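You operate a simulated robot arm through the tools that you are given. There is no shell and no other tool. Be economical: measure what you need, move in short steps, check, and stop when the job is done.

Carry out the task below with a simulated robot arm. There is one attempt and no reset: what you move stays moved.

Task
Roll the full drum out to the Belt mark and brake it there.
Fine: lift the yellow bar right up first and leave it up; the short red lever works the brake; the pointer ends over that mark.

The check looks at the end state, three seconds after you hand in, the way a careful person would. Anything else that was tipped, shoved, dropped, spilled or broken makes it a failure.

Robot
A 7-joint arm with a two-finger gripper, on a carriage that runs on a rail from [-2.043, 0.005] to [0.337, -0.001] (x, y) and turns from -2.688 to 3.107 rad about z. Base frame: it is fixed where the carriage stands at the start and does not move with it; the origin is on the floor, on the carriage's upright axis, x ahead of it, y to its left, z up. Readings come in m, rad, newtons and seconds.
Its first joint turns from -2.601 to 2.601 rad. Places, roughly: drum dolly [1, 0.8, 0.5]; short red lever [0.9, 0.5, 0.8]; yellow bar [0.9, 0.4, 0.6]. Payload 2.45 kg.
The TCP is the grasp point between the finger pads, 0.026 m short of the fingertips. In the tool frame z runs along the fingers and y along their closing line. The gripper opens to 0.096 m. The gripper's body begins 0.069 m behind the TCP.
Orientation is told as [roll, pitch, yaw] about the base's x, y, z axes, in that order, counted from this pose: with the fingers straight down and closing along the base's y, the tool's x points along the base's -x, its y along +y and its z along -z.

Tools
- The arm moves only by the tool arm_command. Its argument "steps" is a list of rows, each an object (a shift or turn left out is 0, a gripper value left out holds the last) with "delta_pos": the shift along the tool's x, y, z in units of 150 mm (1.0 is 150 mm), a list of three; "turn": the turn, a rotation vector about the tool's x, y, z in units of 60 degrees (1.0 is 60 degrees), a list of three; "claw": the gripper command, from -1 (fully open) to 1 (shut), values between in proportion. In form: [{"delta_pos": [tx, ty, tz], "turn": [wx, wy, wz], "claw": claw}, ...]. A call has 1 to 8 rows; each row is the pose to reach, as a shift and turn from the pose commanded when the call began, along the tool's axes at that moment. A call with a number of a shift or a turn outside -1 to 1 is refused whole. Each row takes 0.2 s and may step no farther than 0.05 m and 0.15 rad from the row before; otherwise, or with a gripper value out of range, the whole call is refused. Where a pose cannot be reached the arm comes as near as it can. A force on the tool above 70 N (or 10 N above the force at the start of the call, whichever is more), or a blocked arm, ends the call early, and 0.2 s more pass. The fingers move at their own pace and stop on an object; they squeeze with about 34 N. The grip force told is the motor's: it shows also when the fingers shut on nothing. Time passes only in rows, and 0.2 s behind the last, so rows that repeat a pose let the fingers close. The reply holds the time, the measured pose of the TCP, the force on the tool along the base axes, the opening and the grip force, in the units named above and with some noise, with the torque about the TCP (base axes, N m) and any sound that the robot's microphone picked up.
- Cameras (640 x 400 px; columns grow to the right, rows downward): "scene" is now at [0.0331, 0.1929, 1.6481]; the picture's right is [0.29, -0.96, 0.00], its down [-0.68, -0.21, -0.70] and it looks along [0.67, 0.20, -0.71] (base axes); focal length 260 px, centre (320, 200). "wrist" rides on the gripper at [0.082, 0.003, -0.098] in the tool frame; the picture's right is [-0.04, 1.00, 0.00], its down [-0.73, -0.03, -0.68] and it looks along [-0.68, -0.03, 0.73] (tool axes); focal length 256 px, centre (320, 200). There is no depth. A picture from a camera that has moved, and an enlarged one, comes with that camera's place and axes in the base frame and with its lens.
- grab_frame(camera): a new picture of that camera. The clock stands still meanwhile.
- raise_lower(by): slides the trunk up (or, below 0, down) by that many m; the arm and the scene camera ride with it, the base frame stays. It gives what a move gives, with no picture.
- roll_base(legs): drives the robot by 1 to 6 legs, each [ahead, left, turn to the left] in m, m and rad, along the robot's own axes; the way and the turn of a leg run together, so that a leg with both is an arc; at most 1.5 m and 3.142 rad a leg. The arm and the cameras ride along, it lands a little off, and it stops where it bumps. It keeps to its track: a leg is cut to what the track allows. It gives what a move gives.
- turn_head(pan, tilt): turns the head with the scene camera to pan (to the left, within 2.705 rad either way) and tilt (down, from -0.506 to 1.204), counted from straight ahead of the robot. It gives what a move gives.
- zoom(camera, box): a new picture of the part [left, top, right, bottom] of that camera's present view, enlarged. The clock stands still meanwhile.
- hand_in(): hands the job in; it is judged then, once.

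Work in short steps. Places have to be worked out from the pictures, the camera data and where the tool is seen: move nearer, look again, correct. Check each grasp and each placing, and mend what went wrong. You have 120 turns and 78 pictures in all, those below and enlarged ones among them. Open the gripper and draw the arm clear of the work before you hand the job in, unless the task says otherwise; then end with one line.

The tools are called after "Emit:" by a JSON object that holds its "op" and its "data". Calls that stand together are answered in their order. arm_command: Moves the arm, as the interface text tells. Its arguments: {"type":"object","properties":{"steps":{"type":"array","items":{"type":"object","properties":{"delta_pos":{"type":"array","items":{"type":"number"}},"turn":{"type":"array","items":{"type":"number"}},"claw":{"type":"number"}}}}},"required":["steps"]} The other tools are called the same way: raise_lower (by) slides the trunk up or down; roll_base (legs) drives the base; turn_head (pan, tilt) turns the head that bears the scene camera; grab_frame (camera) takes a picture; zoom (camera, box) takes an enlarged picture of a part of a camera's view; hand_in () hands the job in.

At the start:

```text
clock: 0.0
position: [0.6622, 0.629, 1.1448]
tcp_rot: [0.001, 0.001, -0.001]
force: [-0.1, 0.2, 0.6]
moment: [-0.03, -0.03, -0.01]
width: 0.0962
finger_force: 0.0
trunk travel left (down, up): [-0.65, 0.06]
robot x, y, heading: [-0.0006, -0.0034, -0.002]
head pan, tilt: [0.291, 0.796]
```

scene: 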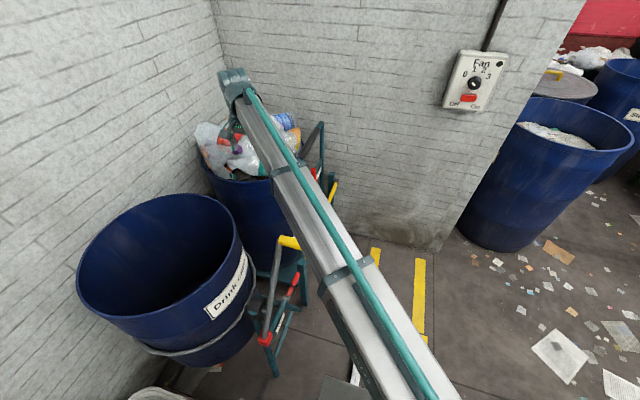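
wrist: 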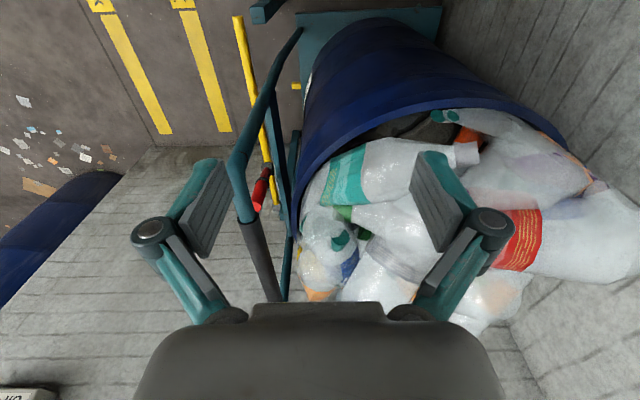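

The arm hides part of the dolly in the scene view. I'll look closer from both cameras first.

Emit:
{"op": "zoom", "data": {"camera": "scene", "box": [180, 100, 440, 380]}}

Emit:
{"op": "zoom", "data": {"camera": "wrist", "box": [60, 0, 360, 300]}}

```text
1.43 times, centred on (310, 240) of scene
camera zoom: at [0.0331, 0.1929, 1.6481], right [0.29, -0.96, 0.0], down [-0.68, -0.21, -0.7], along [0.67, 0.2, -0.71], focal length 372 px, centre (334, 143)
```

zoom: 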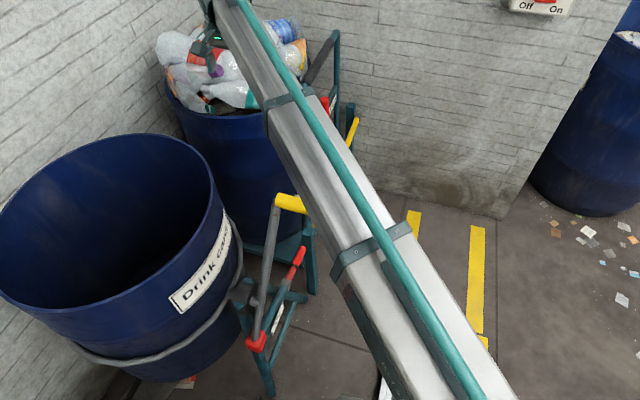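

```text
1.33 times, centred on (210, 150) of wrist
camera zoom: at [0.58, 0.6328, 1.2431], right [0.04, 1.0, 0.0], down [0.73, -0.03, 0.68], along [0.68, -0.03, -0.73], focal length 341 px, centre (467, 267)
```

zoom: 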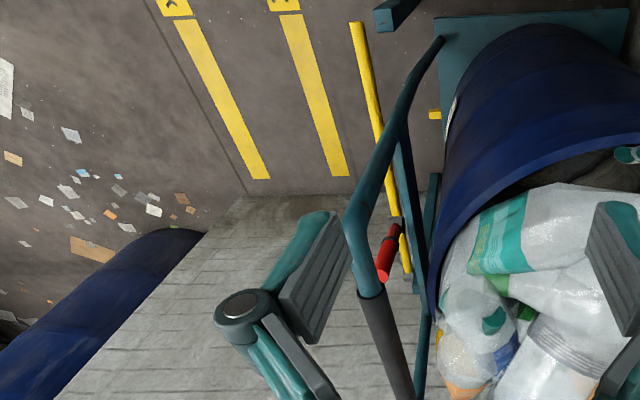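

The arm covers the dolly. I'll raise the trunk, back off along the rail, and turn right so the arm clears the view.

Emit:
{"op": "raise_lower", "data": {"by": 0.05}}

Emit:
{"op": "roll_base", "data": {"legs": [[-0.4, 0, 0], [0, 0, -0.9]]}}

Emit:
{"op": "turn_head", "data": {"pan": 1.3, "tilt": 0.6}}

Emit:
{"op": "grab_frame", "data": {"camera": "scene"}}

```text
clock: 0.9
position: [0.6636, 0.6296, 1.1938]
tcp_rot: [0.0, 0.001, -0.001]
force: [0.0, 0.1, -0.4]
moment: [0.01, 0.04, 0.04]
width: 0.0961
finger_force: 0.1
trunk travel left (down, up): [-0.7, 0.01]
robot x, y, heading: [-0.0016, -0.0009, 0.002]
head pan, tilt: [0.291, 0.796]
```

```text
clock: 5.7
position: [0.5079, -0.1257, 1.1947]
tcp_rot: [-0.001, 0.0, -0.898]
force: [-0.5, -0.3, 1.3]
moment: [0.0, 0.02, 0.01]
width: 0.096
finger_force: 0.1
trunk travel left (down, up): [-0.7, 0.01]
robot x, y, heading: [-0.3969, 0.005, -0.9]
head pan, tilt: [0.291, 0.796]
```

```text
clock: 7.0
position: [0.507, -0.1243, 1.1941]
tcp_rot: [0.0, 0.0, -0.898]
force: [-1.2, 0.0, 0.3]
moment: [0.02, 0.0, -0.05]
width: 0.096
finger_force: 0.0
trunk travel left (down, up): [-0.7, 0.01]
robot x, y, heading: [-0.4012, 0.0019, -0.897]
head pan, tilt: [1.3, 0.6]
```

```text
73 pictures are left
camera scene: at [-0.2099, 0.1762, 1.7146], right [0.39, -0.92, 0.0], down [-0.52, -0.22, -0.82], along [0.76, 0.32, -0.57], focal length 260 px, centre (320, 200)
```

scene: 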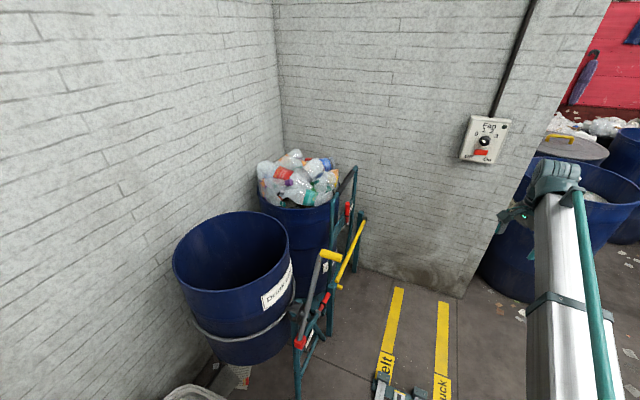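

Now it's clear: "Belt" and "…uck" strips on the floor. Zooming in on the dolly.

Emit:
{"op": "zoom", "data": {"camera": "scene", "box": [260, 150, 400, 240]}}

Emit:
{"op": "zoom", "data": {"camera": "scene", "box": [270, 230, 480, 400]}}

```text
4.44 times, centred on (330, 195) of scene
camera zoom: at [-0.2099, 0.1762, 1.7146], right [0.39, -0.92, 0.0], down [-0.52, -0.22, -0.82], along [0.76, 0.32, -0.57], focal length 1156 px, centre (276, 222)
```

zoom: 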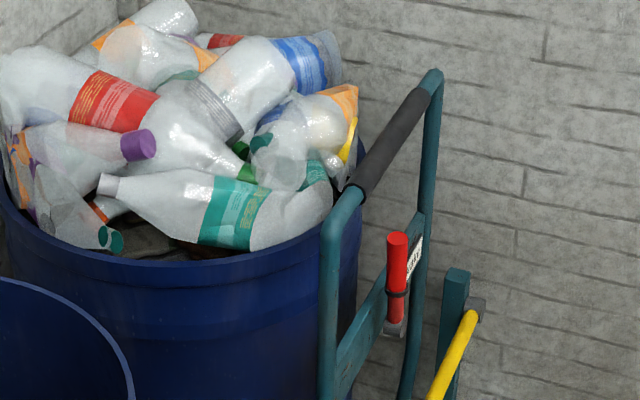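

```text
2.35 times, centred on (375, 315) of scene
camera zoom: at [-0.2099, 0.1762, 1.7146], right [0.39, -0.92, 0.0], down [-0.52, -0.22, -0.82], along [0.76, 0.32, -0.57], focal length 612 px, centre (191, -71)
```

zoom: 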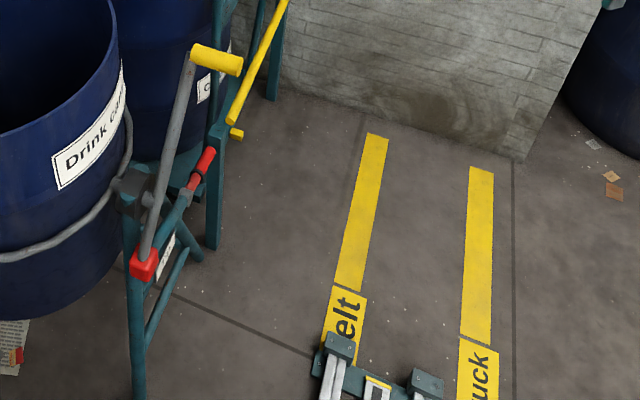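

I'll look further down to see the floor near the robot, and zoom on the lever's plate.

Emit:
{"op": "zoom", "data": {"camera": "scene", "box": [330, 190, 374, 218]}}

Emit:
{"op": "turn_head", "data": {"pan": 1.3, "tilt": 1.1}}

Emit:
{"op": "grab_frame", "data": {"camera": "scene"}}

```text
14.29 times, centred on (352, 204) of scene
camera zoom: at [-0.2099, 0.1762, 1.7146], right [0.39, -0.92, 0.0], down [-0.52, -0.22, -0.82], along [0.76, 0.32, -0.57], focal length 3716 px, centre (-137, 143)
```

zoom: 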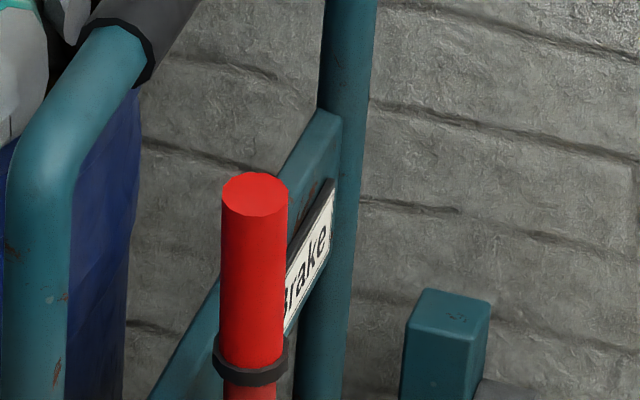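

```text
clock: 7.9
position: [0.5076, -0.1235, 1.1952]
tcp_rot: [-0.001, 0.002, -0.898]
force: [0.6, -0.9, 0.1]
moment: [-0.05, -0.03, 0.0]
width: 0.0961
finger_force: 0.0
trunk travel left (down, up): [-0.7, 0.01]
robot x, y, heading: [-0.3961, -0.001, -0.896]
head pan, tilt: [1.3, 1.1]
```

```text
69 pictures are left
camera scene: at [-0.2331, 0.1664, 1.676], right [0.39, -0.92, 0.0], down [-0.82, -0.35, -0.45], along [0.42, 0.18, -0.89], focal length 260 px, centre (320, 200)
```

scene: 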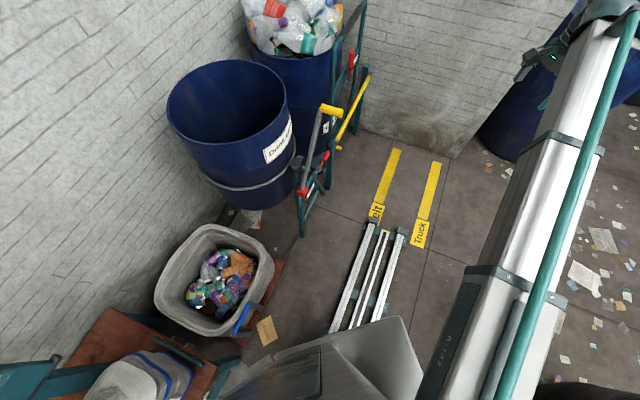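

Layout estimates: yellow bar along x at y≈0.43, z≈0.6, hub near x≈1.18, free end x≈0.63; Belt strip at y≈0.09; pointer at y≈0.53. I'll pitch the tool up to horizontal here in open space, for use as a rod under the bar.

Emit:
{"op": "arm_command", "data": {"steps": [{"turn": [0, -0.125, 0], "claw": 1}, {"turn": [0, -0.25, 0]}, {"turn": [0, -0.375, 0]}, {"turn": [0, -0.5, 0]}, {"turn": [0, -0.625, 0]}, {"turn": [0, -0.75, 0]}, {"turn": [0, -0.875, 0]}, {"turn": [0, -1, 0]}]}}

Emit:
{"op": "arm_command", "data": {"steps": [{"turn": [0, -0.12, 0], "claw": 1}, {"turn": [0, -0.24, 0]}, {"turn": [0, -0.36, 0]}, {"turn": [0, -0.47, 0]}]}}

```text
clock: 9.7
position: [0.509, -0.1244, 1.1935]
tcp_rot: [-0.003, -1.051, -0.898]
force: [-0.1, -0.5, -0.4]
moment: [-0.02, -0.02, -0.04]
width: 0.0001
finger_force: 28.3
trunk travel left (down, up): [-0.7, 0.01]
robot x, y, heading: [-0.3978, 0.0018, -0.902]
head pan, tilt: [1.3, 1.1]
```

```text
clock: 10.7
position: [0.5082, -0.1251, 1.1955]
tcp_rot: [0.018, -1.542, -0.916]
force: [-0.3, -0.3, 1.1]
moment: [-0.02, 0.01, 0.01]
width: 0.0
finger_force: 29.1
trunk travel left (down, up): [-0.7, 0.01]
robot x, y, heading: [-0.3973, 0.0025, -0.901]
head pan, tilt: [1.3, 1.1]
```

Now yaw the tool left 60° relative to the robot.

Emit:
{"op": "arm_command", "data": {"steps": [{"turn": [-0.125, 0, 0]}, {"turn": [-0.25, 0, 0]}, {"turn": [-0.375, 0, 0]}, {"turn": [-0.5, 0, 0]}, {"turn": [-0.625, 0, 0]}, {"turn": [-0.75, 0, 0]}, {"turn": [-0.875, 0, 0]}, {"turn": [-1, 0, 0]}]}}

Emit:
{"op": "arm_command", "data": {"steps": [{"delta_pos": [0, 0, -0.3]}, {"delta_pos": [0, 0, -0.6]}, {"delta_pos": [0, 0, -0.9]}]}}

```text
clock: 12.5
position: [0.5071, -0.1257, 1.1951]
tcp_rot: [1.024, -1.539, -0.874]
force: [0.2, 1.1, -0.4]
moment: [-0.01, 0.02, 0.0]
width: 0.0
finger_force: 28.2
out of reach, approached as far as the arm can: row 7
trunk travel left (down, up): [-0.7, 0.01]
robot x, y, heading: [-0.3988, 0.0019, -0.904]
head pan, tilt: [1.3, 1.1]
```

```text
clock: 13.3
position: [0.3736, -0.1427, 1.1963]
tcp_rot: [1.051, -1.541, -0.901]
force: [0.4, 0.2, 0.0]
moment: [-0.03, -0.01, 0.02]
width: 0.0002
finger_force: 28.3
trunk travel left (down, up): [-0.7, 0.01]
robot x, y, heading: [-0.3944, 0.0001, -0.903]
head pan, tilt: [1.3, 1.1]
```

Bring the robot to x≈0, heading −0.4, so that the TCP stands near (0.74, 0.25), and look with both cameras.

Emit:
{"op": "roll_base", "data": {"legs": [[0, 0, 0.503], [0.368, 0.156, 0]]}}

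Emit:
{"op": "turn_head", "data": {"pan": 0.9, "tilt": 0.7}}

Emit:
{"op": "grab_frame", "data": {"camera": "scene"}}

Emit:
{"op": "grab_frame", "data": {"camera": "wrist"}}

```text
clock: 17.2
position: [0.7503, 0.2453, 1.1956]
tcp_rot: [1.04, -1.54, -0.387]
force: [0.0, -0.3, 0.1]
moment: [0.01, 0.0, -0.01]
width: 0.0
finger_force: 29.5
trunk travel left (down, up): [-0.7, 0.01]
robot x, y, heading: [0.0051, 0.0028, -0.393]
head pan, tilt: [1.3, 1.1]
```

```text
clock: 18.1
position: [0.7511, 0.2461, 1.1971]
tcp_rot: [1.044, -1.538, -0.39]
force: [-0.4, 0.0, 0.2]
moment: [0.0, -0.05, 0.0]
width: 0.0001
finger_force: 28.1
trunk travel left (down, up): [-0.7, 0.01]
robot x, y, heading: [0.0055, -0.0027, -0.397]
head pan, tilt: [0.901, 0.7]
```

```text
68 pictures are left
camera scene: at [0.1025, 0.2151, 1.7059], right [0.49, -0.87, 0.0], down [-0.56, -0.31, -0.76], along [0.67, 0.37, -0.64], focal length 260 px, centre (320, 200)
```

scene: 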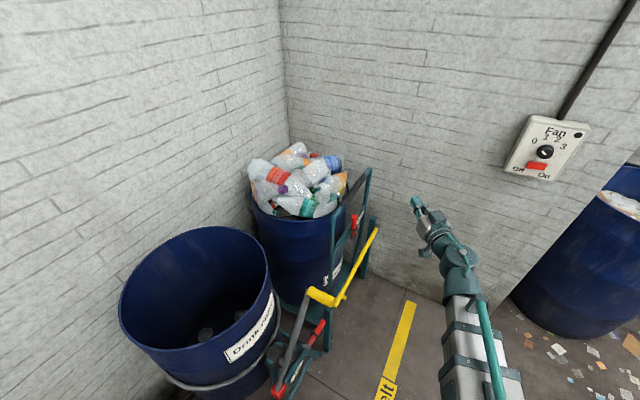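

```text
67 pictures are left
camera wrist: at [0.6677, 0.1899, 1.1169], right [-0.61, 0.79, 0.07], down [-0.5, -0.44, 0.74], along [0.62, 0.42, 0.67], focal length 256 px, centre (320, 200)
```

wrist: 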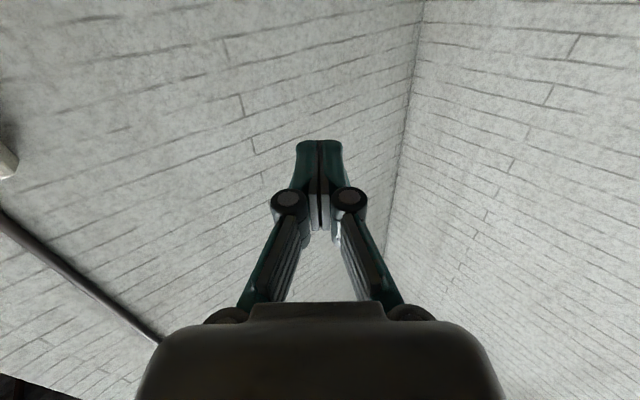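

Good clear view. Zoom on the gate bar and handle for triangulation.

Emit:
{"op": "zoom", "data": {"camera": "scene", "box": [290, 160, 400, 230]}}

Emit:
{"op": "zoom", "data": {"camera": "scene", "box": [260, 220, 400, 310]}}

```text
5.71 times, centred on (345, 195) of scene
camera zoom: at [0.1025, 0.2151, 1.7059], right [0.49, -0.87, 0.0], down [-0.56, -0.31, -0.76], along [0.67, 0.37, -0.64], focal length 1486 px, centre (177, 229)
```

zoom: 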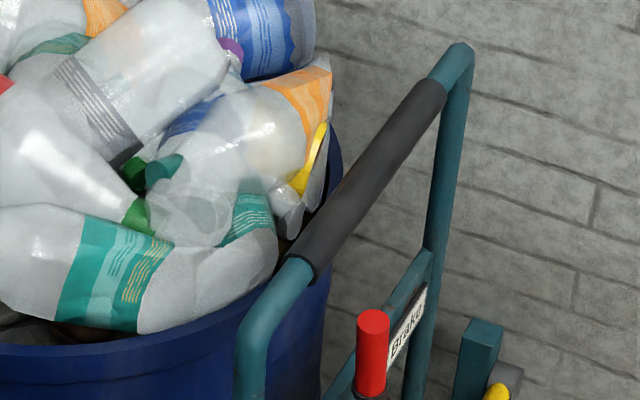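

```text
4.44 times, centred on (330, 265) of scene
camera zoom: at [0.1025, 0.2151, 1.7059], right [0.49, -0.87, 0.0], down [-0.56, -0.31, -0.76], along [0.67, 0.37, -0.64], focal length 1156 px, centre (276, -89)
```

zoom: 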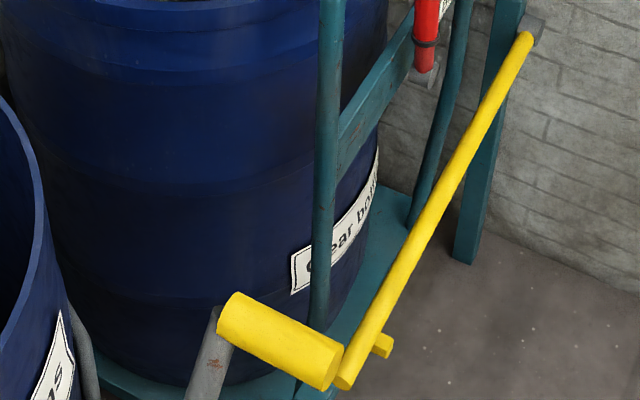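

Triangulated: bar from free end (0.66, 0.443, 0.57) to hub (1.234, 0.455, 0.55); handle grip at y≈0.54, z≈0.975, x 0.82–1.2; lever top (0.935, 0.498, 0.885); pointer tip (0.975, 0.50, 0.10); Belt centre y≈0.111. I'll pull the tool back, yaw a bit more, then place the robot at x≈0.33, heading 0.

Emit:
{"op": "arm_command", "data": {"steps": [{"delta_pos": [0, -0.16, -0.25], "turn": [-0.075, 0, 0]}, {"delta_pos": [0, -0.32, -0.5], "turn": [-0.15, 0, 0]}, {"delta_pos": [0, -0.48, -0.75], "turn": [-0.22, 0, 0]}, {"delta_pos": [0, -0.63, -1.0], "turn": [-0.29, 0, 0]}]}}

Emit:
{"op": "roll_base", "data": {"legs": [[0.304, 0.127, 0], [0, 0, 0.397]]}}

```text
clock: 19.1
position: [0.6884, 0.0782, 1.1977]
tcp_rot: [1.373, -1.538, -0.413]
force: [0.1, 0.2, 1.0]
moment: [0.0, 0.01, 0.01]
width: 0.0
finger_force: 28.4
trunk travel left (down, up): [-0.7, 0.01]
robot x, y, heading: [0.0059, -0.0026, -0.397]
head pan, tilt: [0.901, 0.7]
```

```text
clock: 22.5
position: [0.9353, 0.3314, 1.1975]
tcp_rot: [1.347, -1.54, -0.004]
force: [0.3, -0.6, 0.8]
moment: [0.0, -0.02, -0.01]
width: 0.0001
finger_force: 28.1
trunk travel left (down, up): [-0.7, 0.01]
robot x, y, heading: [0.3329, -0.001, -0.006]
head pan, tilt: [0.901, 0.7]
```

Lower the trunk partway and check the view.

Emit:
{"op": "raise_lower", "data": {"by": -0.4}}

Emit:
{"op": "grab_frame", "data": {"camera": "scene"}}

```text
clock: 26.3
position: [0.9352, 0.3317, 0.7974]
tcp_rot: [1.351, -1.539, -0.007]
force: [0.3, 0.1, 0.1]
moment: [0.01, -0.02, -0.01]
width: 0.0
finger_force: 29.1
trunk travel left (down, up): [-0.3, 0.41]
robot x, y, heading: [0.331, -0.0029, -0.007]
head pan, tilt: [0.901, 0.7]
```

```text
64 pictures are left
camera scene: at [0.3419, 0.2353, 1.306], right [0.78, -0.63, 0.0], down [-0.4, -0.5, -0.76], along [0.48, 0.6, -0.64], focal length 260 px, centre (320, 200)
```

scene: 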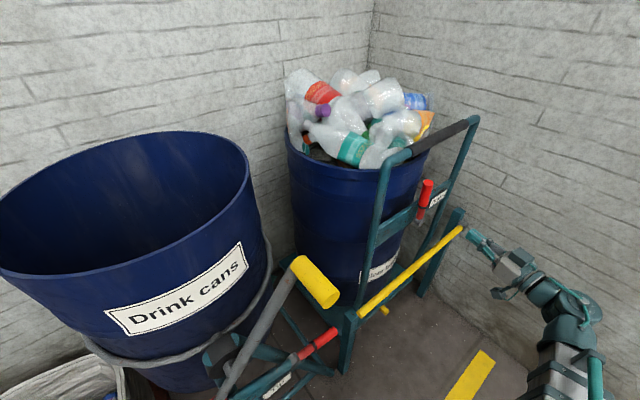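

Clear. Lower the rest to put the rod below bar height, and zoom in.

Emit:
{"op": "raise_lower", "data": {"by": -0.3}}

Emit:
{"op": "zoom", "data": {"camera": "scene", "box": [320, 100, 600, 280]}}

Emit:
{"op": "grab_frame", "data": {"camera": "wrist"}}

```text
clock: 29.3
position: [0.9355, 0.3309, 0.4967]
tcp_rot: [1.348, -1.54, -0.006]
force: [-1.1, -0.2, 0.5]
moment: [-0.01, -0.03, 0.02]
width: 0.0
finger_force: 28.4
trunk travel left (down, up): [0.0, 0.71]
robot x, y, heading: [0.3321, 0.0009, -0.008]
head pan, tilt: [0.901, 0.7]
```

```text
2.22 times, centred on (460, 190) of scene
camera zoom: at [0.3419, 0.2353, 1.006], right [0.78, -0.63, 0.0], down [-0.4, -0.5, -0.76], along [0.48, 0.6, -0.64], focal length 578 px, centre (9, 222)
```

zoom: 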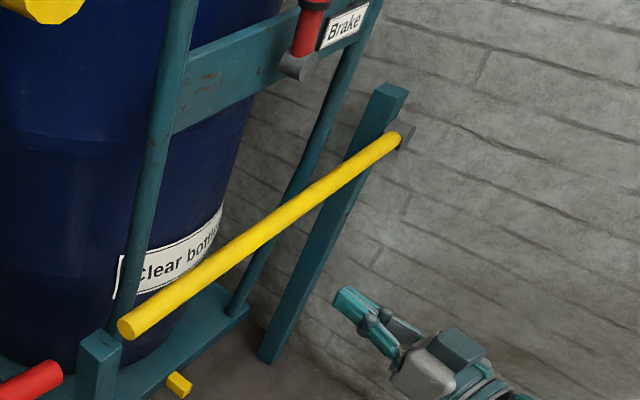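

```text
62 pictures are left
camera wrist: at [0.9081, 0.2369, 0.4163], right [-0.97, 0.22, 0.07], down [-0.1, -0.67, 0.74], along [0.21, 0.71, 0.67], focal length 256 px, centre (320, 200)
```

wrist: 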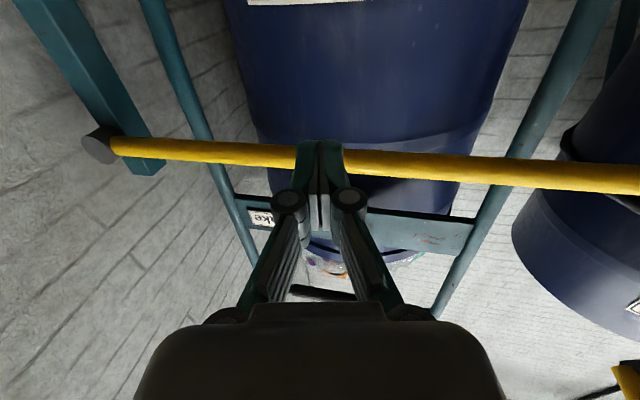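

Bar is at z≈0.55 and the rod at 0.497; advance 0.12 m under it.

Emit:
{"op": "arm_command", "data": {"steps": [{"delta_pos": [0, 0, 0.2]}, {"delta_pos": [0, 0, 0.4]}, {"delta_pos": [0, 0, 0.6]}, {"delta_pos": [0, 0, 0.8]}]}}

Emit:
{"op": "grab_frame", "data": {"camera": "wrist"}}

```text
clock: 30.3
position: [0.9627, 0.448, 0.4979]
tcp_rot: [1.351, -1.539, -0.007]
force: [-0.2, 0.5, 0.0]
moment: [-0.03, -0.01, -0.02]
width: 0.0
finger_force: 29.2
trunk travel left (down, up): [0.0, 0.71]
robot x, y, heading: [0.3319, -0.002, -0.008]
head pan, tilt: [0.901, 0.7]
```

```text
61 pictures are left
camera wrist: at [0.9351, 0.3533, 0.4164], right [-0.97, 0.22, 0.07], down [-0.1, -0.67, 0.74], along [0.21, 0.71, 0.67], focal length 256 px, centre (320, 200)
```

wrist: 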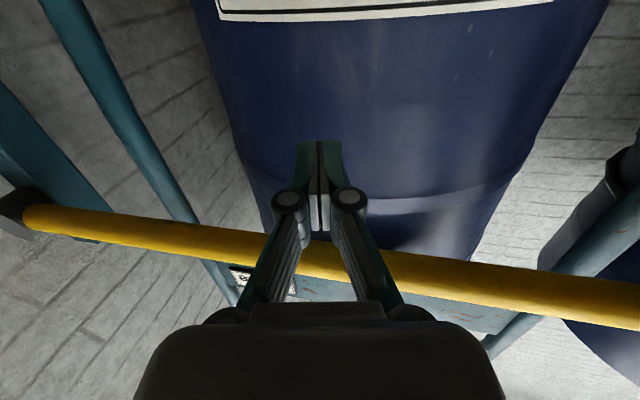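

Now lift along an arc around the hub, first part to about 26°.

Emit:
{"op": "arm_command", "data": {"steps": [{"delta_pos": [-0.18, 0, 0]}, {"delta_pos": [-0.4, -0.007, 0]}, {"delta_pos": [-0.65, -0.016, 0.004]}, {"delta_pos": [-0.83, -0.065, 0.015]}, {"delta_pos": [-1.0, -0.11, 0.025]}]}}

Emit:
{"op": "grab_frame", "data": {"camera": "scene"}}

```text
clock: 31.5
position: [0.9853, 0.4497, 0.6455]
tcp_rot: [1.346, -1.538, 0.001]
force: [-2.3, 1.9, -2.0]
moment: [-0.01, -0.01, 0.01]
width: 0.0
finger_force: 28.5
trunk travel left (down, up): [0.0, 0.71]
robot x, y, heading: [0.3339, -0.0017, -0.005]
head pan, tilt: [0.901, 0.7]
```

```text
60 pictures are left
camera scene: at [0.3419, 0.2355, 1.0059], right [0.78, -0.63, 0.0], down [-0.4, -0.5, -0.76], along [0.48, 0.6, -0.64], focal length 260 px, centre (320, 200)
```

scene: 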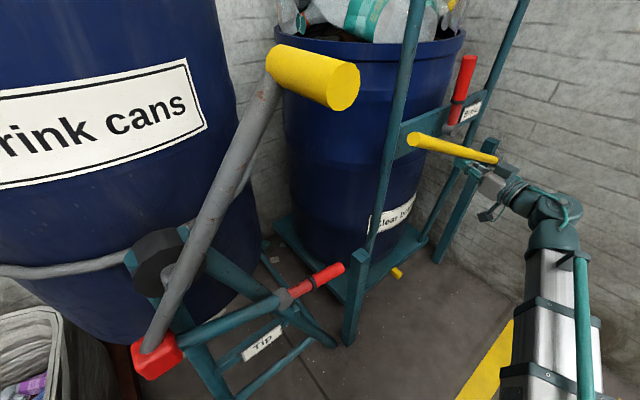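

Bar is lifting with about 3 N. Continue the arc to roughly 70°.

Emit:
{"op": "arm_command", "data": {"steps": [{"delta_pos": [-0.267, -0.078, 0.018]}, {"delta_pos": [-0.467, -0.208, 0.047]}, {"delta_pos": [-0.667, -0.358, 0.081]}, {"delta_pos": [-0.833, -0.553, 0.125]}, {"delta_pos": [-0.987, -0.767, 0.173]}]}}

Emit:
{"op": "grab_frame", "data": {"camera": "scene"}}

```text
clock: 32.7
position: [1.1086, 0.4486, 0.7912]
tcp_rot: [1.369, -1.539, -0.026]
force: [-1.5, 0.1, -0.7]
moment: [0.0, 0.03, 0.03]
width: 0.0
finger_force: 28.3
trunk travel left (down, up): [0.0, 0.71]
robot x, y, heading: [0.3339, -0.0028, -0.007]
head pan, tilt: [0.901, 0.7]
```

```text
59 pictures are left
camera scene: at [0.3419, 0.2354, 1.006], right [0.78, -0.63, 0.0], down [-0.4, -0.5, -0.76], along [0.48, 0.6, -0.64], focal length 260 px, centre (320, 200)
```

scene: 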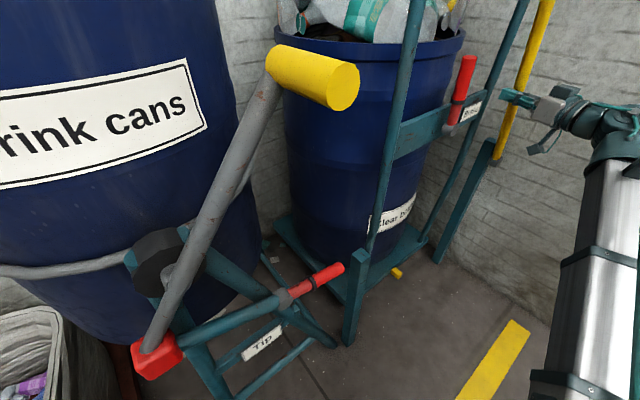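

Nearly upright, little resistance. Continue to vertical.

Emit:
{"op": "arm_command", "data": {"steps": [{"delta_pos": [-0.12, -0.228, 0.05]}, {"delta_pos": [-0.19, -0.455, 0.1]}, {"delta_pos": [-0.21, -0.65, 0.147]}, {"delta_pos": [-0.2, -0.76, 0.17]}]}}

Emit:
{"op": "grab_frame", "data": {"camera": "scene"}}

```text
clock: 33.7
position: [1.2271, 0.4472, 0.8167]
tcp_rot: [1.362, -1.539, -0.017]
force: [-0.2, -0.1, -0.7]
moment: [-0.02, 0.01, 0.0]
width: 0.0
finger_force: 29.1
trunk travel left (down, up): [0.0, 0.71]
robot x, y, heading: [0.3307, -0.0057, -0.007]
head pan, tilt: [0.901, 0.7]
```

```text
58 pictures are left
camera scene: at [0.3419, 0.2353, 1.006], right [0.78, -0.63, 0.0], down [-0.4, -0.5, -0.77], along [0.48, 0.6, -0.64], focal length 260 px, centre (320, 200)
```

scene: 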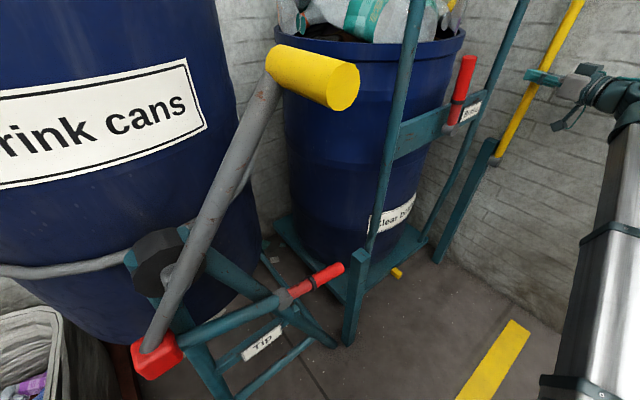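

The bar is about vertical. Push a bit further to find its stop.

Emit:
{"op": "arm_command", "data": {"steps": [{"delta_pos": [0.0, -0.15, 0.03]}, {"delta_pos": [0.02, -0.3, 0.067]}, {"delta_pos": [0.04, -0.4, 0.09]}]}}

Emit:
{"op": "grab_frame", "data": {"camera": "scene"}}

Emit:
{"op": "grab_frame", "data": {"camera": "wrist"}}

```text
clock: 34.1
position: [1.2273, 0.4494, 0.8159]
tcp_rot: [1.274, -1.538, 0.1]
force: [-14.4, -4.4, 6.2]
moment: [-0.04, -0.04, -0.09]
width: 0.0001
finger_force: 28.5
trunk travel left (down, up): [0.0, 0.71]
robot x, y, heading: [0.3286, -0.0041, -0.01]
head pan, tilt: [0.901, 0.7]
stopped in row 2: the force on the tool passed its limit at 90 N (the readings are from after the stop); the commanded pose is now the measured one
```

```text
57 pictures are left
camera scene: at [0.3395, 0.2349, 1.0063], right [0.78, -0.63, 0.0], down [-0.4, -0.5, -0.77], along [0.48, 0.6, -0.64], focal length 260 px, centre (320, 200)
```

scene: 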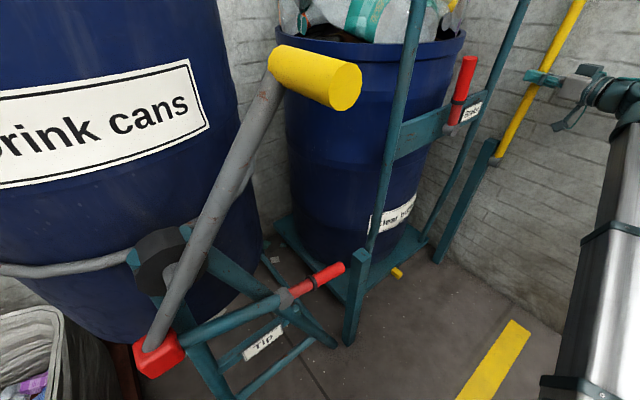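

```text
56 pictures are left
camera wrist: at [1.2025, 0.3527, 0.7348], right [-0.98, 0.19, 0.07], down [-0.08, -0.67, 0.74], along [0.19, 0.72, 0.67], focal length 256 px, centre (320, 200)
```

wrist: 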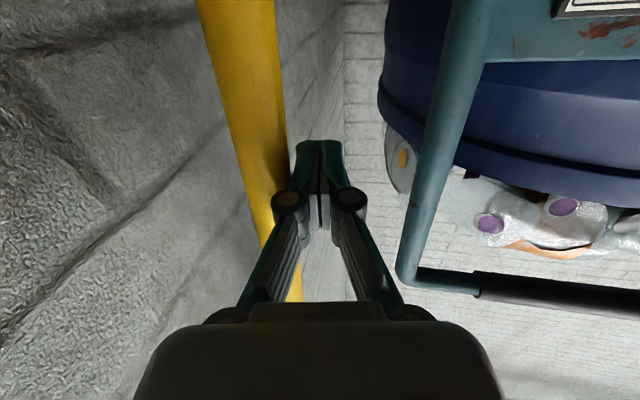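

Hard stop reached. Back off slightly and see whether the bar stays up.

Emit:
{"op": "arm_command", "data": {"steps": [{"delta_pos": [0, 0.13, 0]}, {"delta_pos": [0, 0.27, 0]}, {"delta_pos": [0, 0.27, 0]}, {"delta_pos": [0, 0.27, 0]}, {"delta_pos": [0, 0.27, 0]}]}}

Emit:
{"op": "grab_frame", "data": {"camera": "wrist"}}

```text
clock: 35.3
position: [1.1913, 0.4562, 0.8146]
tcp_rot: [1.218, -1.535, 0.152]
force: [-0.3, 0.9, -0.8]
moment: [0.0, 0.03, 0.0]
width: 0.0
finger_force: 28.2
trunk travel left (down, up): [0.0, 0.71]
robot x, y, heading: [0.3334, -0.0005, -0.007]
head pan, tilt: [0.901, 0.7]
```

```text
55 pictures are left
camera wrist: at [1.166, 0.3602, 0.7343], right [-0.98, 0.2, 0.07], down [-0.08, -0.67, 0.74], along [0.19, 0.72, 0.67], focal length 256 px, centre (320, 200)
```

wrist: 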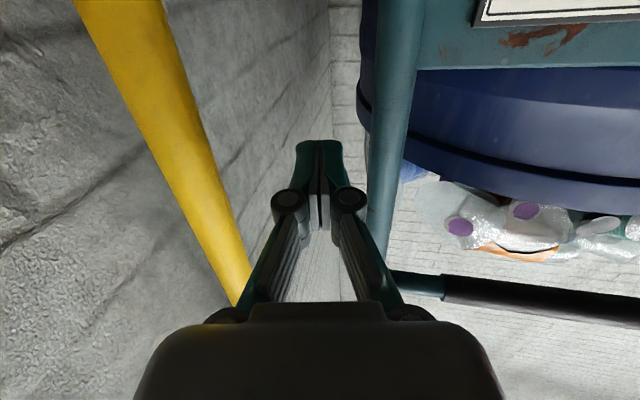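

The bar stays up by itself. Retract, and zoom on the lever.

Emit:
{"op": "arm_command", "data": {"steps": [{"delta_pos": [0, 0, -0.25]}, {"delta_pos": [0, 0, -0.5]}, {"delta_pos": [0, 0, -0.75]}, {"delta_pos": [0, 0, -1.0]}]}}

Emit:
{"op": "zoom", "data": {"camera": "scene", "box": [420, 40, 520, 130]}}

Emit:
{"op": "grab_frame", "data": {"camera": "wrist"}}

```text
clock: 36.3
position: [1.1626, 0.3098, 0.8166]
tcp_rot: [1.222, -1.538, 0.152]
force: [-0.2, 0.2, -0.2]
moment: [0.0, 0.01, 0.02]
width: 0.0001
finger_force: 28.8
trunk travel left (down, up): [0.0, 0.71]
robot x, y, heading: [0.3327, 0.0005, -0.004]
head pan, tilt: [0.901, 0.7]
```

```text
4.44 times, centred on (470, 85) of scene
camera zoom: at [0.3409, 0.2356, 1.0059], right [0.78, -0.63, 0.0], down [-0.4, -0.5, -0.76], along [0.48, 0.6, -0.64], focal length 1156 px, centre (-347, 711)
```

zoom: 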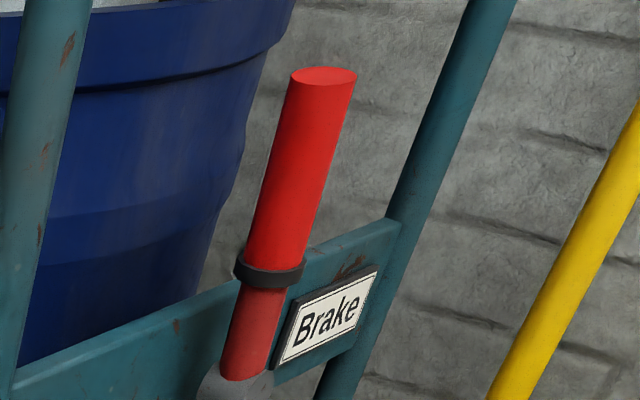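

```text
53 pictures are left
camera wrist: at [1.1371, 0.2137, 0.7357], right [-0.98, 0.2, 0.07], down [-0.08, -0.67, 0.74], along [0.19, 0.72, 0.67], focal length 256 px, centre (320, 200)
```

wrist: 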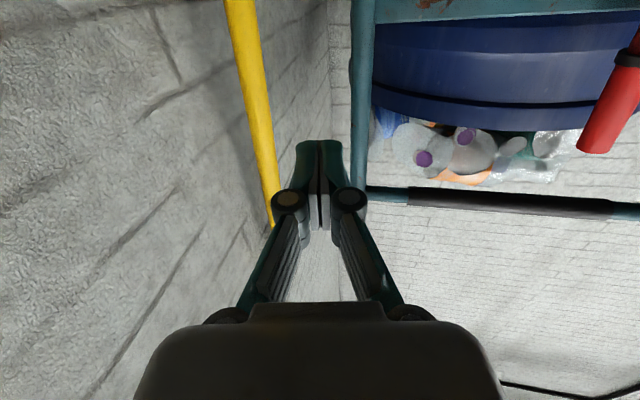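

Lever stands about upright. Next grasp the handle grip from above: raise the trunk, back the base a little, and unwind the tool to point down.

Emit:
{"op": "raise_lower", "data": {"by": 0.45}}

Emit:
{"op": "roll_base", "data": {"legs": [[-0.2, 0, 0]]}}

Emit:
{"op": "arm_command", "data": {"steps": [{"delta_pos": [0, 0.1, 0], "turn": [0.125, 0, 0]}, {"delta_pos": [0, 0.2, 0], "turn": [0.25, 0, 0]}, {"delta_pos": [0, 0.3, 0], "turn": [0.375, 0, 0]}, {"delta_pos": [0, 0.4, 0], "turn": [0.5, 0, 0]}, {"delta_pos": [0, 0.5, 0], "turn": [0.625, 0, 0]}, {"delta_pos": [0, 0.6, 0], "turn": [0.75, 0, 0]}, {"delta_pos": [0, 0.7, 0], "turn": [0.875, 0, 0]}, {"delta_pos": [0, 0.8, 0], "turn": [1, 0, 0]}]}}

```text
refused: 0.45 is not a number from -0.4 to 0.4
```

```text
clock: 37.9
position: [0.9639, 0.3095, 0.816]
tcp_rot: [1.22, -1.536, 0.152]
force: [-0.1, -0.3, 0.2]
moment: [-0.02, -0.01, -0.03]
width: 0.0003
finger_force: 28.3
trunk travel left (down, up): [0.0, 0.71]
robot x, y, heading: [0.1303, 0.0039, -0.005]
head pan, tilt: [0.901, 0.7]
```

```text
clock: 39.7
position: [0.8757, 0.3169, 0.8165]
tcp_rot: [0.44, -1.541, 0.1]
force: [0.3, 0.4, 0.5]
moment: [-0.01, 0.01, 0.02]
width: 0.0
finger_force: 28.1
out of reach, approached as far as the arm can: row 7, 8
trunk travel left (down, up): [0.0, 0.71]
robot x, y, heading: [0.1344, 0.0009, -0.008]
head pan, tilt: [0.901, 0.7]
```

Raise refused for range; no harm. Raise by 0.4 and then continue unwinding.

Emit:
{"op": "raise_lower", "data": {"by": 0.4}}

Emit:
{"op": "arm_command", "data": {"steps": [{"delta_pos": [0, 0, -0.12], "turn": [0, 0.125, 0]}, {"delta_pos": [0, 0, -0.25], "turn": [0, 0.25, 0]}, {"delta_pos": [0, 0, -0.37], "turn": [0, 0.375, 0]}, {"delta_pos": [0, 0, -0.5], "turn": [0, 0.5, 0]}, {"delta_pos": [0, 0, -0.62], "turn": [0, 0.625, 0]}, {"delta_pos": [0, 0, -0.75], "turn": [0, 0.75, 0]}, {"delta_pos": [0, 0, -0.87], "turn": [0, 0.875, 0]}, {"delta_pos": [0, 0, -1], "turn": [0, 1, 0]}]}}

Emit:
{"op": "arm_command", "data": {"steps": [{"turn": [0, 0.12, 0]}, {"turn": [0, 0.24, 0]}, {"turn": [0, 0.36, 0]}, {"turn": [0, 0.47, 0]}]}}

```text
clock: 43.5
position: [0.8764, 0.3151, 1.215]
tcp_rot: [0.43, -1.538, 0.109]
force: [-0.7, -0.3, -0.5]
moment: [0.01, 0.0, 0.0]
width: 0.0
finger_force: 28.6
trunk travel left (down, up): [-0.4, 0.31]
robot x, y, heading: [0.1329, -0.0004, -0.007]
head pan, tilt: [0.901, 0.7]
```

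```text
clock: 45.4
position: [0.7548, 0.1969, 1.2244]
tcp_rot: [0.127, -0.516, 0.531]
force: [-0.7, 0.2, 0.4]
moment: [-0.03, 0.01, 0.01]
width: 0.0002
finger_force: 28.6
out of reach, approached as far as the arm can: row 1, 2, 3, 4, 5, 6, 7, 8
trunk travel left (down, up): [-0.4, 0.31]
robot x, y, heading: [0.1347, -0.0019, -0.004]
head pan, tilt: [0.901, 0.7]
```

```text
clock: 46.4
position: [0.7558, 0.1903, 1.2252]
tcp_rot: [0.14, -0.394, 0.547]
force: [-0.2, 0.3, -1.1]
moment: [0.01, 0.0, 0.03]
width: 0.0
finger_force: 28.4
out of reach, approached as far as the arm can: row 1, 2, 3, 4
trunk travel left (down, up): [-0.4, 0.31]
robot x, y, heading: [0.1315, -0.0027, -0.007]
head pan, tilt: [0.901, 0.7]
```

The wrist is at a joint limit; take off the remaining yaw (about base z) first.

Emit:
{"op": "arm_command", "data": {"steps": [{"turn": [0.05, 0, 0.12]}, {"turn": [0.1, 0, 0.24]}, {"turn": [0.15, 0, 0.36]}, {"turn": [0.196, 0, 0.47]}]}}

```text
clock: 47.4
position: [0.7563, 0.1814, 1.2278]
tcp_rot: [0.159, -0.392, 0.481]
force: [-0.4, 0.8, 0.2]
moment: [-0.01, 0.0, -0.03]
width: 0.0001
finger_force: 28.7
out of reach, approached as far as the arm can: row 1, 2, 3, 4
trunk travel left (down, up): [-0.4, 0.31]
robot x, y, heading: [0.131, -0.0016, -0.007]
head pan, tilt: [0.901, 0.7]
```

The arm is too high relative to its trunk for tool-down. Raise the trunk 0.3 and bring the arm down.

Emit:
{"op": "raise_lower", "data": {"by": 0.3}}

Emit:
{"op": "arm_command", "data": {"steps": [{"delta_pos": [0.1, 0.0, 0.23]}, {"delta_pos": [0.2, 0.0, 0.46]}, {"delta_pos": [0.3, 0.0, 0.7]}, {"delta_pos": [0.38, 0.0, 0.92]}]}}

Emit:
{"op": "arm_command", "data": {"steps": [{"delta_pos": [0.1, 0.0, 0.23]}, {"delta_pos": [0.2, 0.0, 0.46]}, {"delta_pos": [0.3, 0.0, 0.7]}, {"delta_pos": [0.38, 0.0, 0.92]}]}}

```text
clock: 50.4
position: [0.7573, 0.1817, 1.5269]
tcp_rot: [0.16, -0.391, 0.481]
force: [0.1, 0.6, 0.3]
moment: [0.0, -0.02, -0.02]
width: 0.0002
finger_force: 29.2
trunk travel left (down, up): [-0.7, 0.01]
robot x, y, heading: [0.1332, -0.0019, -0.005]
head pan, tilt: [0.901, 0.7]
```

```text
clock: 51.4
position: [0.7466, 0.194, 1.3807]
tcp_rot: [0.183, -0.397, 0.477]
force: [0.7, -0.2, 1.2]
moment: [-0.04, -0.01, 0.0]
width: 0.0
finger_force: 27.9
out of reach, approached as far as the arm can: row 3, 4
trunk travel left (down, up): [-0.7, 0.01]
robot x, y, heading: [0.1276, -0.0019, -0.008]
head pan, tilt: [0.901, 0.7]
```

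```text
clock: 52.4
position: [0.7393, 0.2033, 1.2321]
tcp_rot: [0.197, -0.396, 0.478]
force: [0.2, -0.8, -0.1]
moment: [-0.01, 0.0, 0.01]
width: 0.0002
finger_force: 28.3
out of reach, approached as far as the arm can: row 1, 2, 3, 4
trunk travel left (down, up): [-0.7, 0.01]
robot x, y, heading: [0.1289, -0.0032, -0.003]
head pan, tilt: [0.901, 0.7]
```

Try the pitch again from this lower arm posture.

Emit:
{"op": "arm_command", "data": {"steps": [{"turn": [0, 0.12, 0]}, {"turn": [0, 0.24, 0]}, {"turn": [0, 0.36, 0]}]}}

Emit:
{"op": "grab_frame", "data": {"camera": "scene"}}

```text
clock: 53.1
position: [0.7355, 0.2031, 1.242]
tcp_rot: [0.254, -0.037, 0.537]
force: [-0.1, 0.0, -1.3]
moment: [0.06, 0.03, 0.04]
width: 0.0
finger_force: 28.6
out of reach, approached as far as the arm can: row 1, 2, 3
trunk travel left (down, up): [-0.7, 0.01]
robot x, y, heading: [0.1311, 0.0031, -0.006]
head pan, tilt: [0.901, 0.7]
```

```text
52 pictures are left
camera scene: at [0.1427, 0.2364, 1.7059], right [0.78, -0.63, 0.0], down [-0.4, -0.5, -0.76], along [0.48, 0.6, -0.64], focal length 260 px, centre (320, 200)
```

scene: 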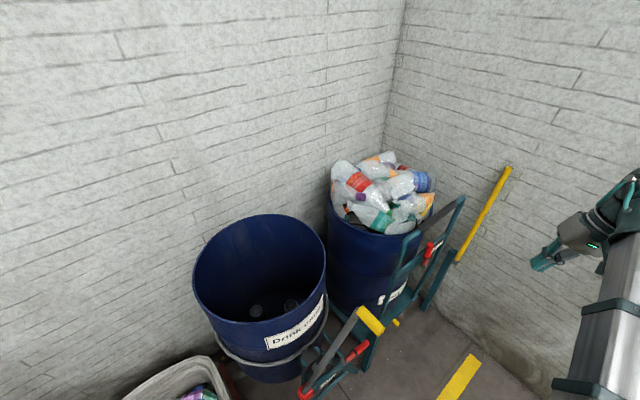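

Tool now nearly down. Take off yaw and roll.

Emit:
{"op": "arm_command", "data": {"steps": [{"turn": [0.05, 0, 0.1]}, {"turn": [0.1, 0, 0.2]}, {"turn": [0.15, 0, 0.3]}, {"turn": [0.2, 0, 0.4]}, {"turn": [0.24, 0, 0.5]}]}}

```text
clock: 54.4
position: [0.7379, 0.1946, 1.2415]
tcp_rot: [0.258, -0.029, 0.489]
force: [0.3, -0.3, 0.6]
moment: [0.0, -0.02, 0.0]
width: 0.0
finger_force: 29.2
out of reach, approached as far as the arm can: row 1, 2, 3, 4, 5
trunk travel left (down, up): [-0.7, 0.01]
robot x, y, heading: [0.1329, 0.0023, -0.002]
head pan, tilt: [0.901, 0.7]
```

Test the roll alone.

Emit:
{"op": "arm_command", "data": {"steps": [{"turn": [0.08, 0, 0]}, {"turn": [0.16, 0, 0]}, {"turn": [0.24, 0, 0]}]}}

Emit:
{"op": "arm_command", "data": {"steps": [{"turn": [0, 0, 0.08]}, {"turn": [0, 0, 0.16]}]}}

```text
clock: 55.1
position: [0.7375, 0.1948, 1.2414]
tcp_rot: [0.255, -0.03, 0.489]
force: [0.0, -0.3, 0.4]
moment: [-0.02, 0.02, 0.02]
width: 0.0
finger_force: 28.4
out of reach, approached as far as the arm can: row 1, 2, 3
trunk travel left (down, up): [-0.7, 0.01]
robot x, y, heading: [0.1278, -0.001, -0.008]
head pan, tilt: [0.901, 0.7]
```

```text
clock: 55.8
position: [0.7385, 0.1955, 1.2402]
tcp_rot: [0.259, -0.029, 0.489]
force: [-1.0, 0.5, -0.7]
moment: [-0.02, 0.01, 0.0]
width: 0.0
finger_force: 28.6
out of reach, approached as far as the arm can: row 1, 2
trunk travel left (down, up): [-0.7, 0.01]
robot x, y, heading: [0.1313, 0.0003, -0.003]
head pan, tilt: [0.901, 0.7]
```

Move the arm toward its starting posture (left and slightly down) to get off the joint limit.

Emit:
{"op": "arm_command", "data": {"steps": [{"delta_pos": [-0.12, 0.22, 0.05]}, {"delta_pos": [-0.23, 0.44, 0.1]}, {"delta_pos": [-0.35, 0.66, 0.15]}, {"delta_pos": [-0.47, 0.88, 0.2]}]}}

Emit:
{"op": "arm_command", "data": {"steps": [{"turn": [0.05, 0, 0.1]}, {"turn": [0.1, 0, 0.2]}, {"turn": [0.15, 0, 0.3]}, {"turn": [0.2, 0, 0.4]}, {"turn": [0.24, 0, 0.47]}]}}

```text
clock: 56.8
position: [0.776, 0.2748, 1.2247]
tcp_rot: [0.261, -0.051, 0.57]
force: [-0.1, -0.2, 0.3]
moment: [0.0, 0.02, 0.05]
width: 0.0001
finger_force: 28.2
out of reach, approached as far as the arm can: row 1, 2, 3, 4
trunk travel left (down, up): [-0.7, 0.01]
robot x, y, heading: [0.1299, 0.0021, -0.005]
head pan, tilt: [0.901, 0.7]
```

```text
clock: 58.0
position: [0.7748, 0.2747, 1.2243]
tcp_rot: [0.259, -0.053, 0.569]
force: [-0.4, -0.5, 0.4]
moment: [0.0, 0.0, 0.0]
width: 0.0
finger_force: 28.8
out of reach, approached as far as the arm can: row 1, 2, 3, 4, 5
trunk travel left (down, up): [-0.7, 0.01]
robot x, y, heading: [0.1345, -0.0002, -0.002]
head pan, tilt: [0.901, 0.7]
```

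Try extending forward and un-yawing there.

Emit:
{"op": "arm_command", "data": {"steps": [{"delta_pos": [-0.21, -0.13, 0]}, {"delta_pos": [-0.42, -0.27, 0]}, {"delta_pos": [-0.63, -0.4, 0]}, {"delta_pos": [-0.84, -0.54, 0]}]}}

Emit:
{"op": "arm_command", "data": {"steps": [{"turn": [0, 0, 0.1]}, {"turn": [0, 0, 0.2]}, {"turn": [0, 0, 0.3]}]}}

Emit:
{"op": "arm_command", "data": {"steps": [{"turn": [0.1, 0, 0]}, {"turn": [0.2, 0, 0]}]}}

```text
clock: 59.0
position: [0.9265, 0.278, 1.2098]
tcp_rot: [0.266, -0.055, 0.569]
force: [-0.4, -0.2, 0.0]
moment: [0.01, 0.0, -0.01]
width: 0.0
finger_force: 28.5
trunk travel left (down, up): [-0.7, 0.01]
robot x, y, heading: [0.1348, -0.0005, -0.004]
head pan, tilt: [0.901, 0.7]
```

```text
clock: 59.8
position: [0.9284, 0.2681, 1.2089]
tcp_rot: [0.267, -0.029, 0.479]
force: [-0.6, 0.9, 0.2]
moment: [0.03, 0.0, 0.03]
width: 0.0
finger_force: 29.0
out of reach, approached as far as the arm can: row 1, 2, 3
trunk travel left (down, up): [-0.7, 0.01]
robot x, y, heading: [0.1337, 0.0002, -0.004]
head pan, tilt: [0.901, 0.7]
```

```text
clock: 60.4
position: [0.9283, 0.2683, 1.2099]
tcp_rot: [0.267, -0.029, 0.48]
force: [-0.5, -0.2, 0.2]
moment: [0.03, 0.01, 0.03]
width: 0.0003
finger_force: 28.9
out of reach, approached as far as the arm can: row 1, 2
trunk travel left (down, up): [-0.7, 0.01]
robot x, y, heading: [0.1281, 0.0022, -0.005]
head pan, tilt: [0.901, 0.7]
```

I'll pitch back up to horizontal with yaw freed, then unwind the yaw at this lower arm posture, reversing the original route.

Emit:
{"op": "arm_command", "data": {"steps": [{"turn": [0, -0.12, 0], "delta_pos": [0.12, 0, 0]}, {"turn": [0, -0.24, 0], "delta_pos": [0.25, 0, 0]}, {"turn": [0, -0.36, 0], "delta_pos": [0.37, 0, 0]}, {"turn": [0, -0.48, 0], "delta_pos": [0.5, 0, 0]}, {"turn": [0, -0.6, 0], "delta_pos": [0.62, 0, 0]}, {"turn": [0, -0.72, 0], "delta_pos": [0.75, 0, 0]}, {"turn": [0, -0.84, 0], "delta_pos": [0.87, 0, 0]}, {"turn": [0, -0.96, 0], "delta_pos": [1.0, 0, 0]}]}}

Emit:
{"op": "arm_command", "data": {"steps": [{"turn": [0, -0.12, 0]}, {"turn": [0, -0.24, 0]}, {"turn": [0, -0.36, 0]}, {"turn": [0, -0.48, 0]}]}}

Emit:
{"op": "arm_command", "data": {"steps": [{"turn": [0.12, 0, 0]}, {"turn": [0.24, 0, 0]}, {"turn": [0.36, 0, 0]}, {"turn": [0.48, 0, 0]}]}}

```text
clock: 62.1
position: [0.7945, 0.1996, 1.2048]
tcp_rot: [0.498, -0.979, 0.063]
force: [-0.2, -0.6, -0.1]
moment: [-0.02, -0.01, 0.03]
width: 0.0002
finger_force: 28.8
trunk travel left (down, up): [-0.7, 0.01]
robot x, y, heading: [0.1342, 0.0037, -0.002]
head pan, tilt: [0.901, 0.7]
```

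```text
clock: 63.1
position: [0.8285, 0.2074, 1.2053]
tcp_rot: [1.457, -1.299, -0.968]
force: [0.3, 0.0, -0.2]
moment: [0.01, 0.01, 0.02]
width: 0.0
finger_force: 28.2
out of reach, approached as far as the arm can: row 2, 3, 4
trunk travel left (down, up): [-0.7, 0.01]
robot x, y, heading: [0.1322, -0.0017, -0.004]
head pan, tilt: [0.901, 0.7]
```

```text
clock: 64.2
position: [0.8351, 0.2019, 1.2299]
tcp_rot: [1.508, -1.336, -1.441]
force: [-0.5, -0.4, -0.7]
moment: [0.06, -0.1, -0.03]
width: 0.0
finger_force: 27.9
out of reach, approached as far as the arm can: row 1, 2, 3, 4
trunk travel left (down, up): [-0.7, 0.01]
robot x, y, heading: [0.1345, -0.0014, -0.005]
head pan, tilt: [0.901, 0.7]
```

The tool now points forward with yaw ≈0 (roll ≈0.23 residual). Remove the roll, then pitch down.

Emit:
{"op": "arm_command", "data": {"steps": [{"turn": [0, 0, -0.11]}, {"turn": [0, 0, -0.22]}]}}

Emit:
{"op": "arm_command", "data": {"steps": [{"turn": [0, 0.125, 0]}, {"turn": [0, 0.25, 0]}, {"turn": [0, 0.375, 0]}, {"turn": [0, 0.5, 0]}, {"turn": [0, 0.625, 0]}, {"turn": [0, 0.75, 0]}, {"turn": [0, 0.875, 0]}, {"turn": [0, 1, 0]}]}}

```text
clock: 64.8
position: [0.8352, 0.2012, 1.2293]
tcp_rot: [0.635, -1.546, -0.566]
force: [0.9, 0.7, 0.9]
moment: [-0.02, 0.03, -0.01]
width: 0.0
finger_force: 28.6
trunk travel left (down, up): [-0.7, 0.01]
robot x, y, heading: [0.131, 0.0026, -0.01]
head pan, tilt: [0.901, 0.7]
```

```text
clock: 66.5
position: [0.8356, 0.2002, 1.2299]
tcp_rot: [0.018, -0.503, 0.062]
force: [-0.1, -0.4, 0.1]
moment: [0.03, 0.03, 0.0]
width: 0.0
finger_force: 28.1
trunk travel left (down, up): [-0.7, 0.01]
robot x, y, heading: [0.1324, -0.0032, -0.003]
head pan, tilt: [0.901, 0.7]
```

Freed. Finish the pitch (and small yaw), opening the gripper partly.

Emit:
{"op": "arm_command", "data": {"steps": [{"turn": [0, 0.12, 0.015], "claw": -0.4}, {"turn": [0, 0.24, 0.03]}, {"turn": [0, 0.36, 0.045]}, {"turn": [0, 0.48, 0.06]}]}}

Emit:
{"op": "grab_frame", "data": {"camera": "wrist"}}

```text
clock: 67.5
position: [0.8362, 0.2011, 1.2297]
tcp_rot: [0.03, 0.001, 0.008]
force: [-0.1, 1.5, -0.1]
moment: [-0.01, 0.02, 0.01]
width: 0.0672
finger_force: 0.1
trunk travel left (down, up): [-0.7, 0.01]
robot x, y, heading: [0.1346, 0.003, -0.002]
head pan, tilt: [0.901, 0.7]
```

```text
51 pictures are left
camera wrist: at [0.7539, 0.2005, 1.3279], right [0.03, 1.0, 0.03], down [0.74, -0.04, 0.68], along [0.68, 0.0, -0.74], focal length 256 px, centre (320, 200)
```

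wrist: 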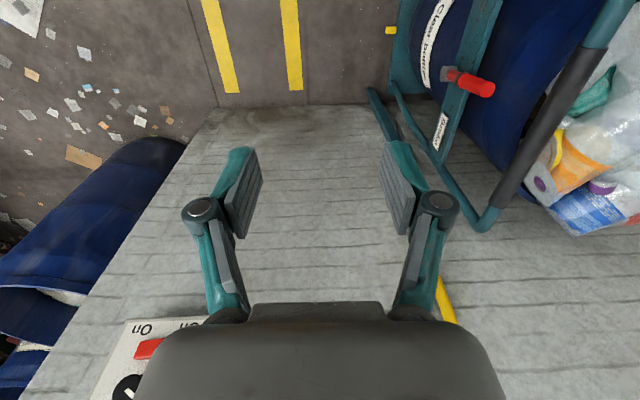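

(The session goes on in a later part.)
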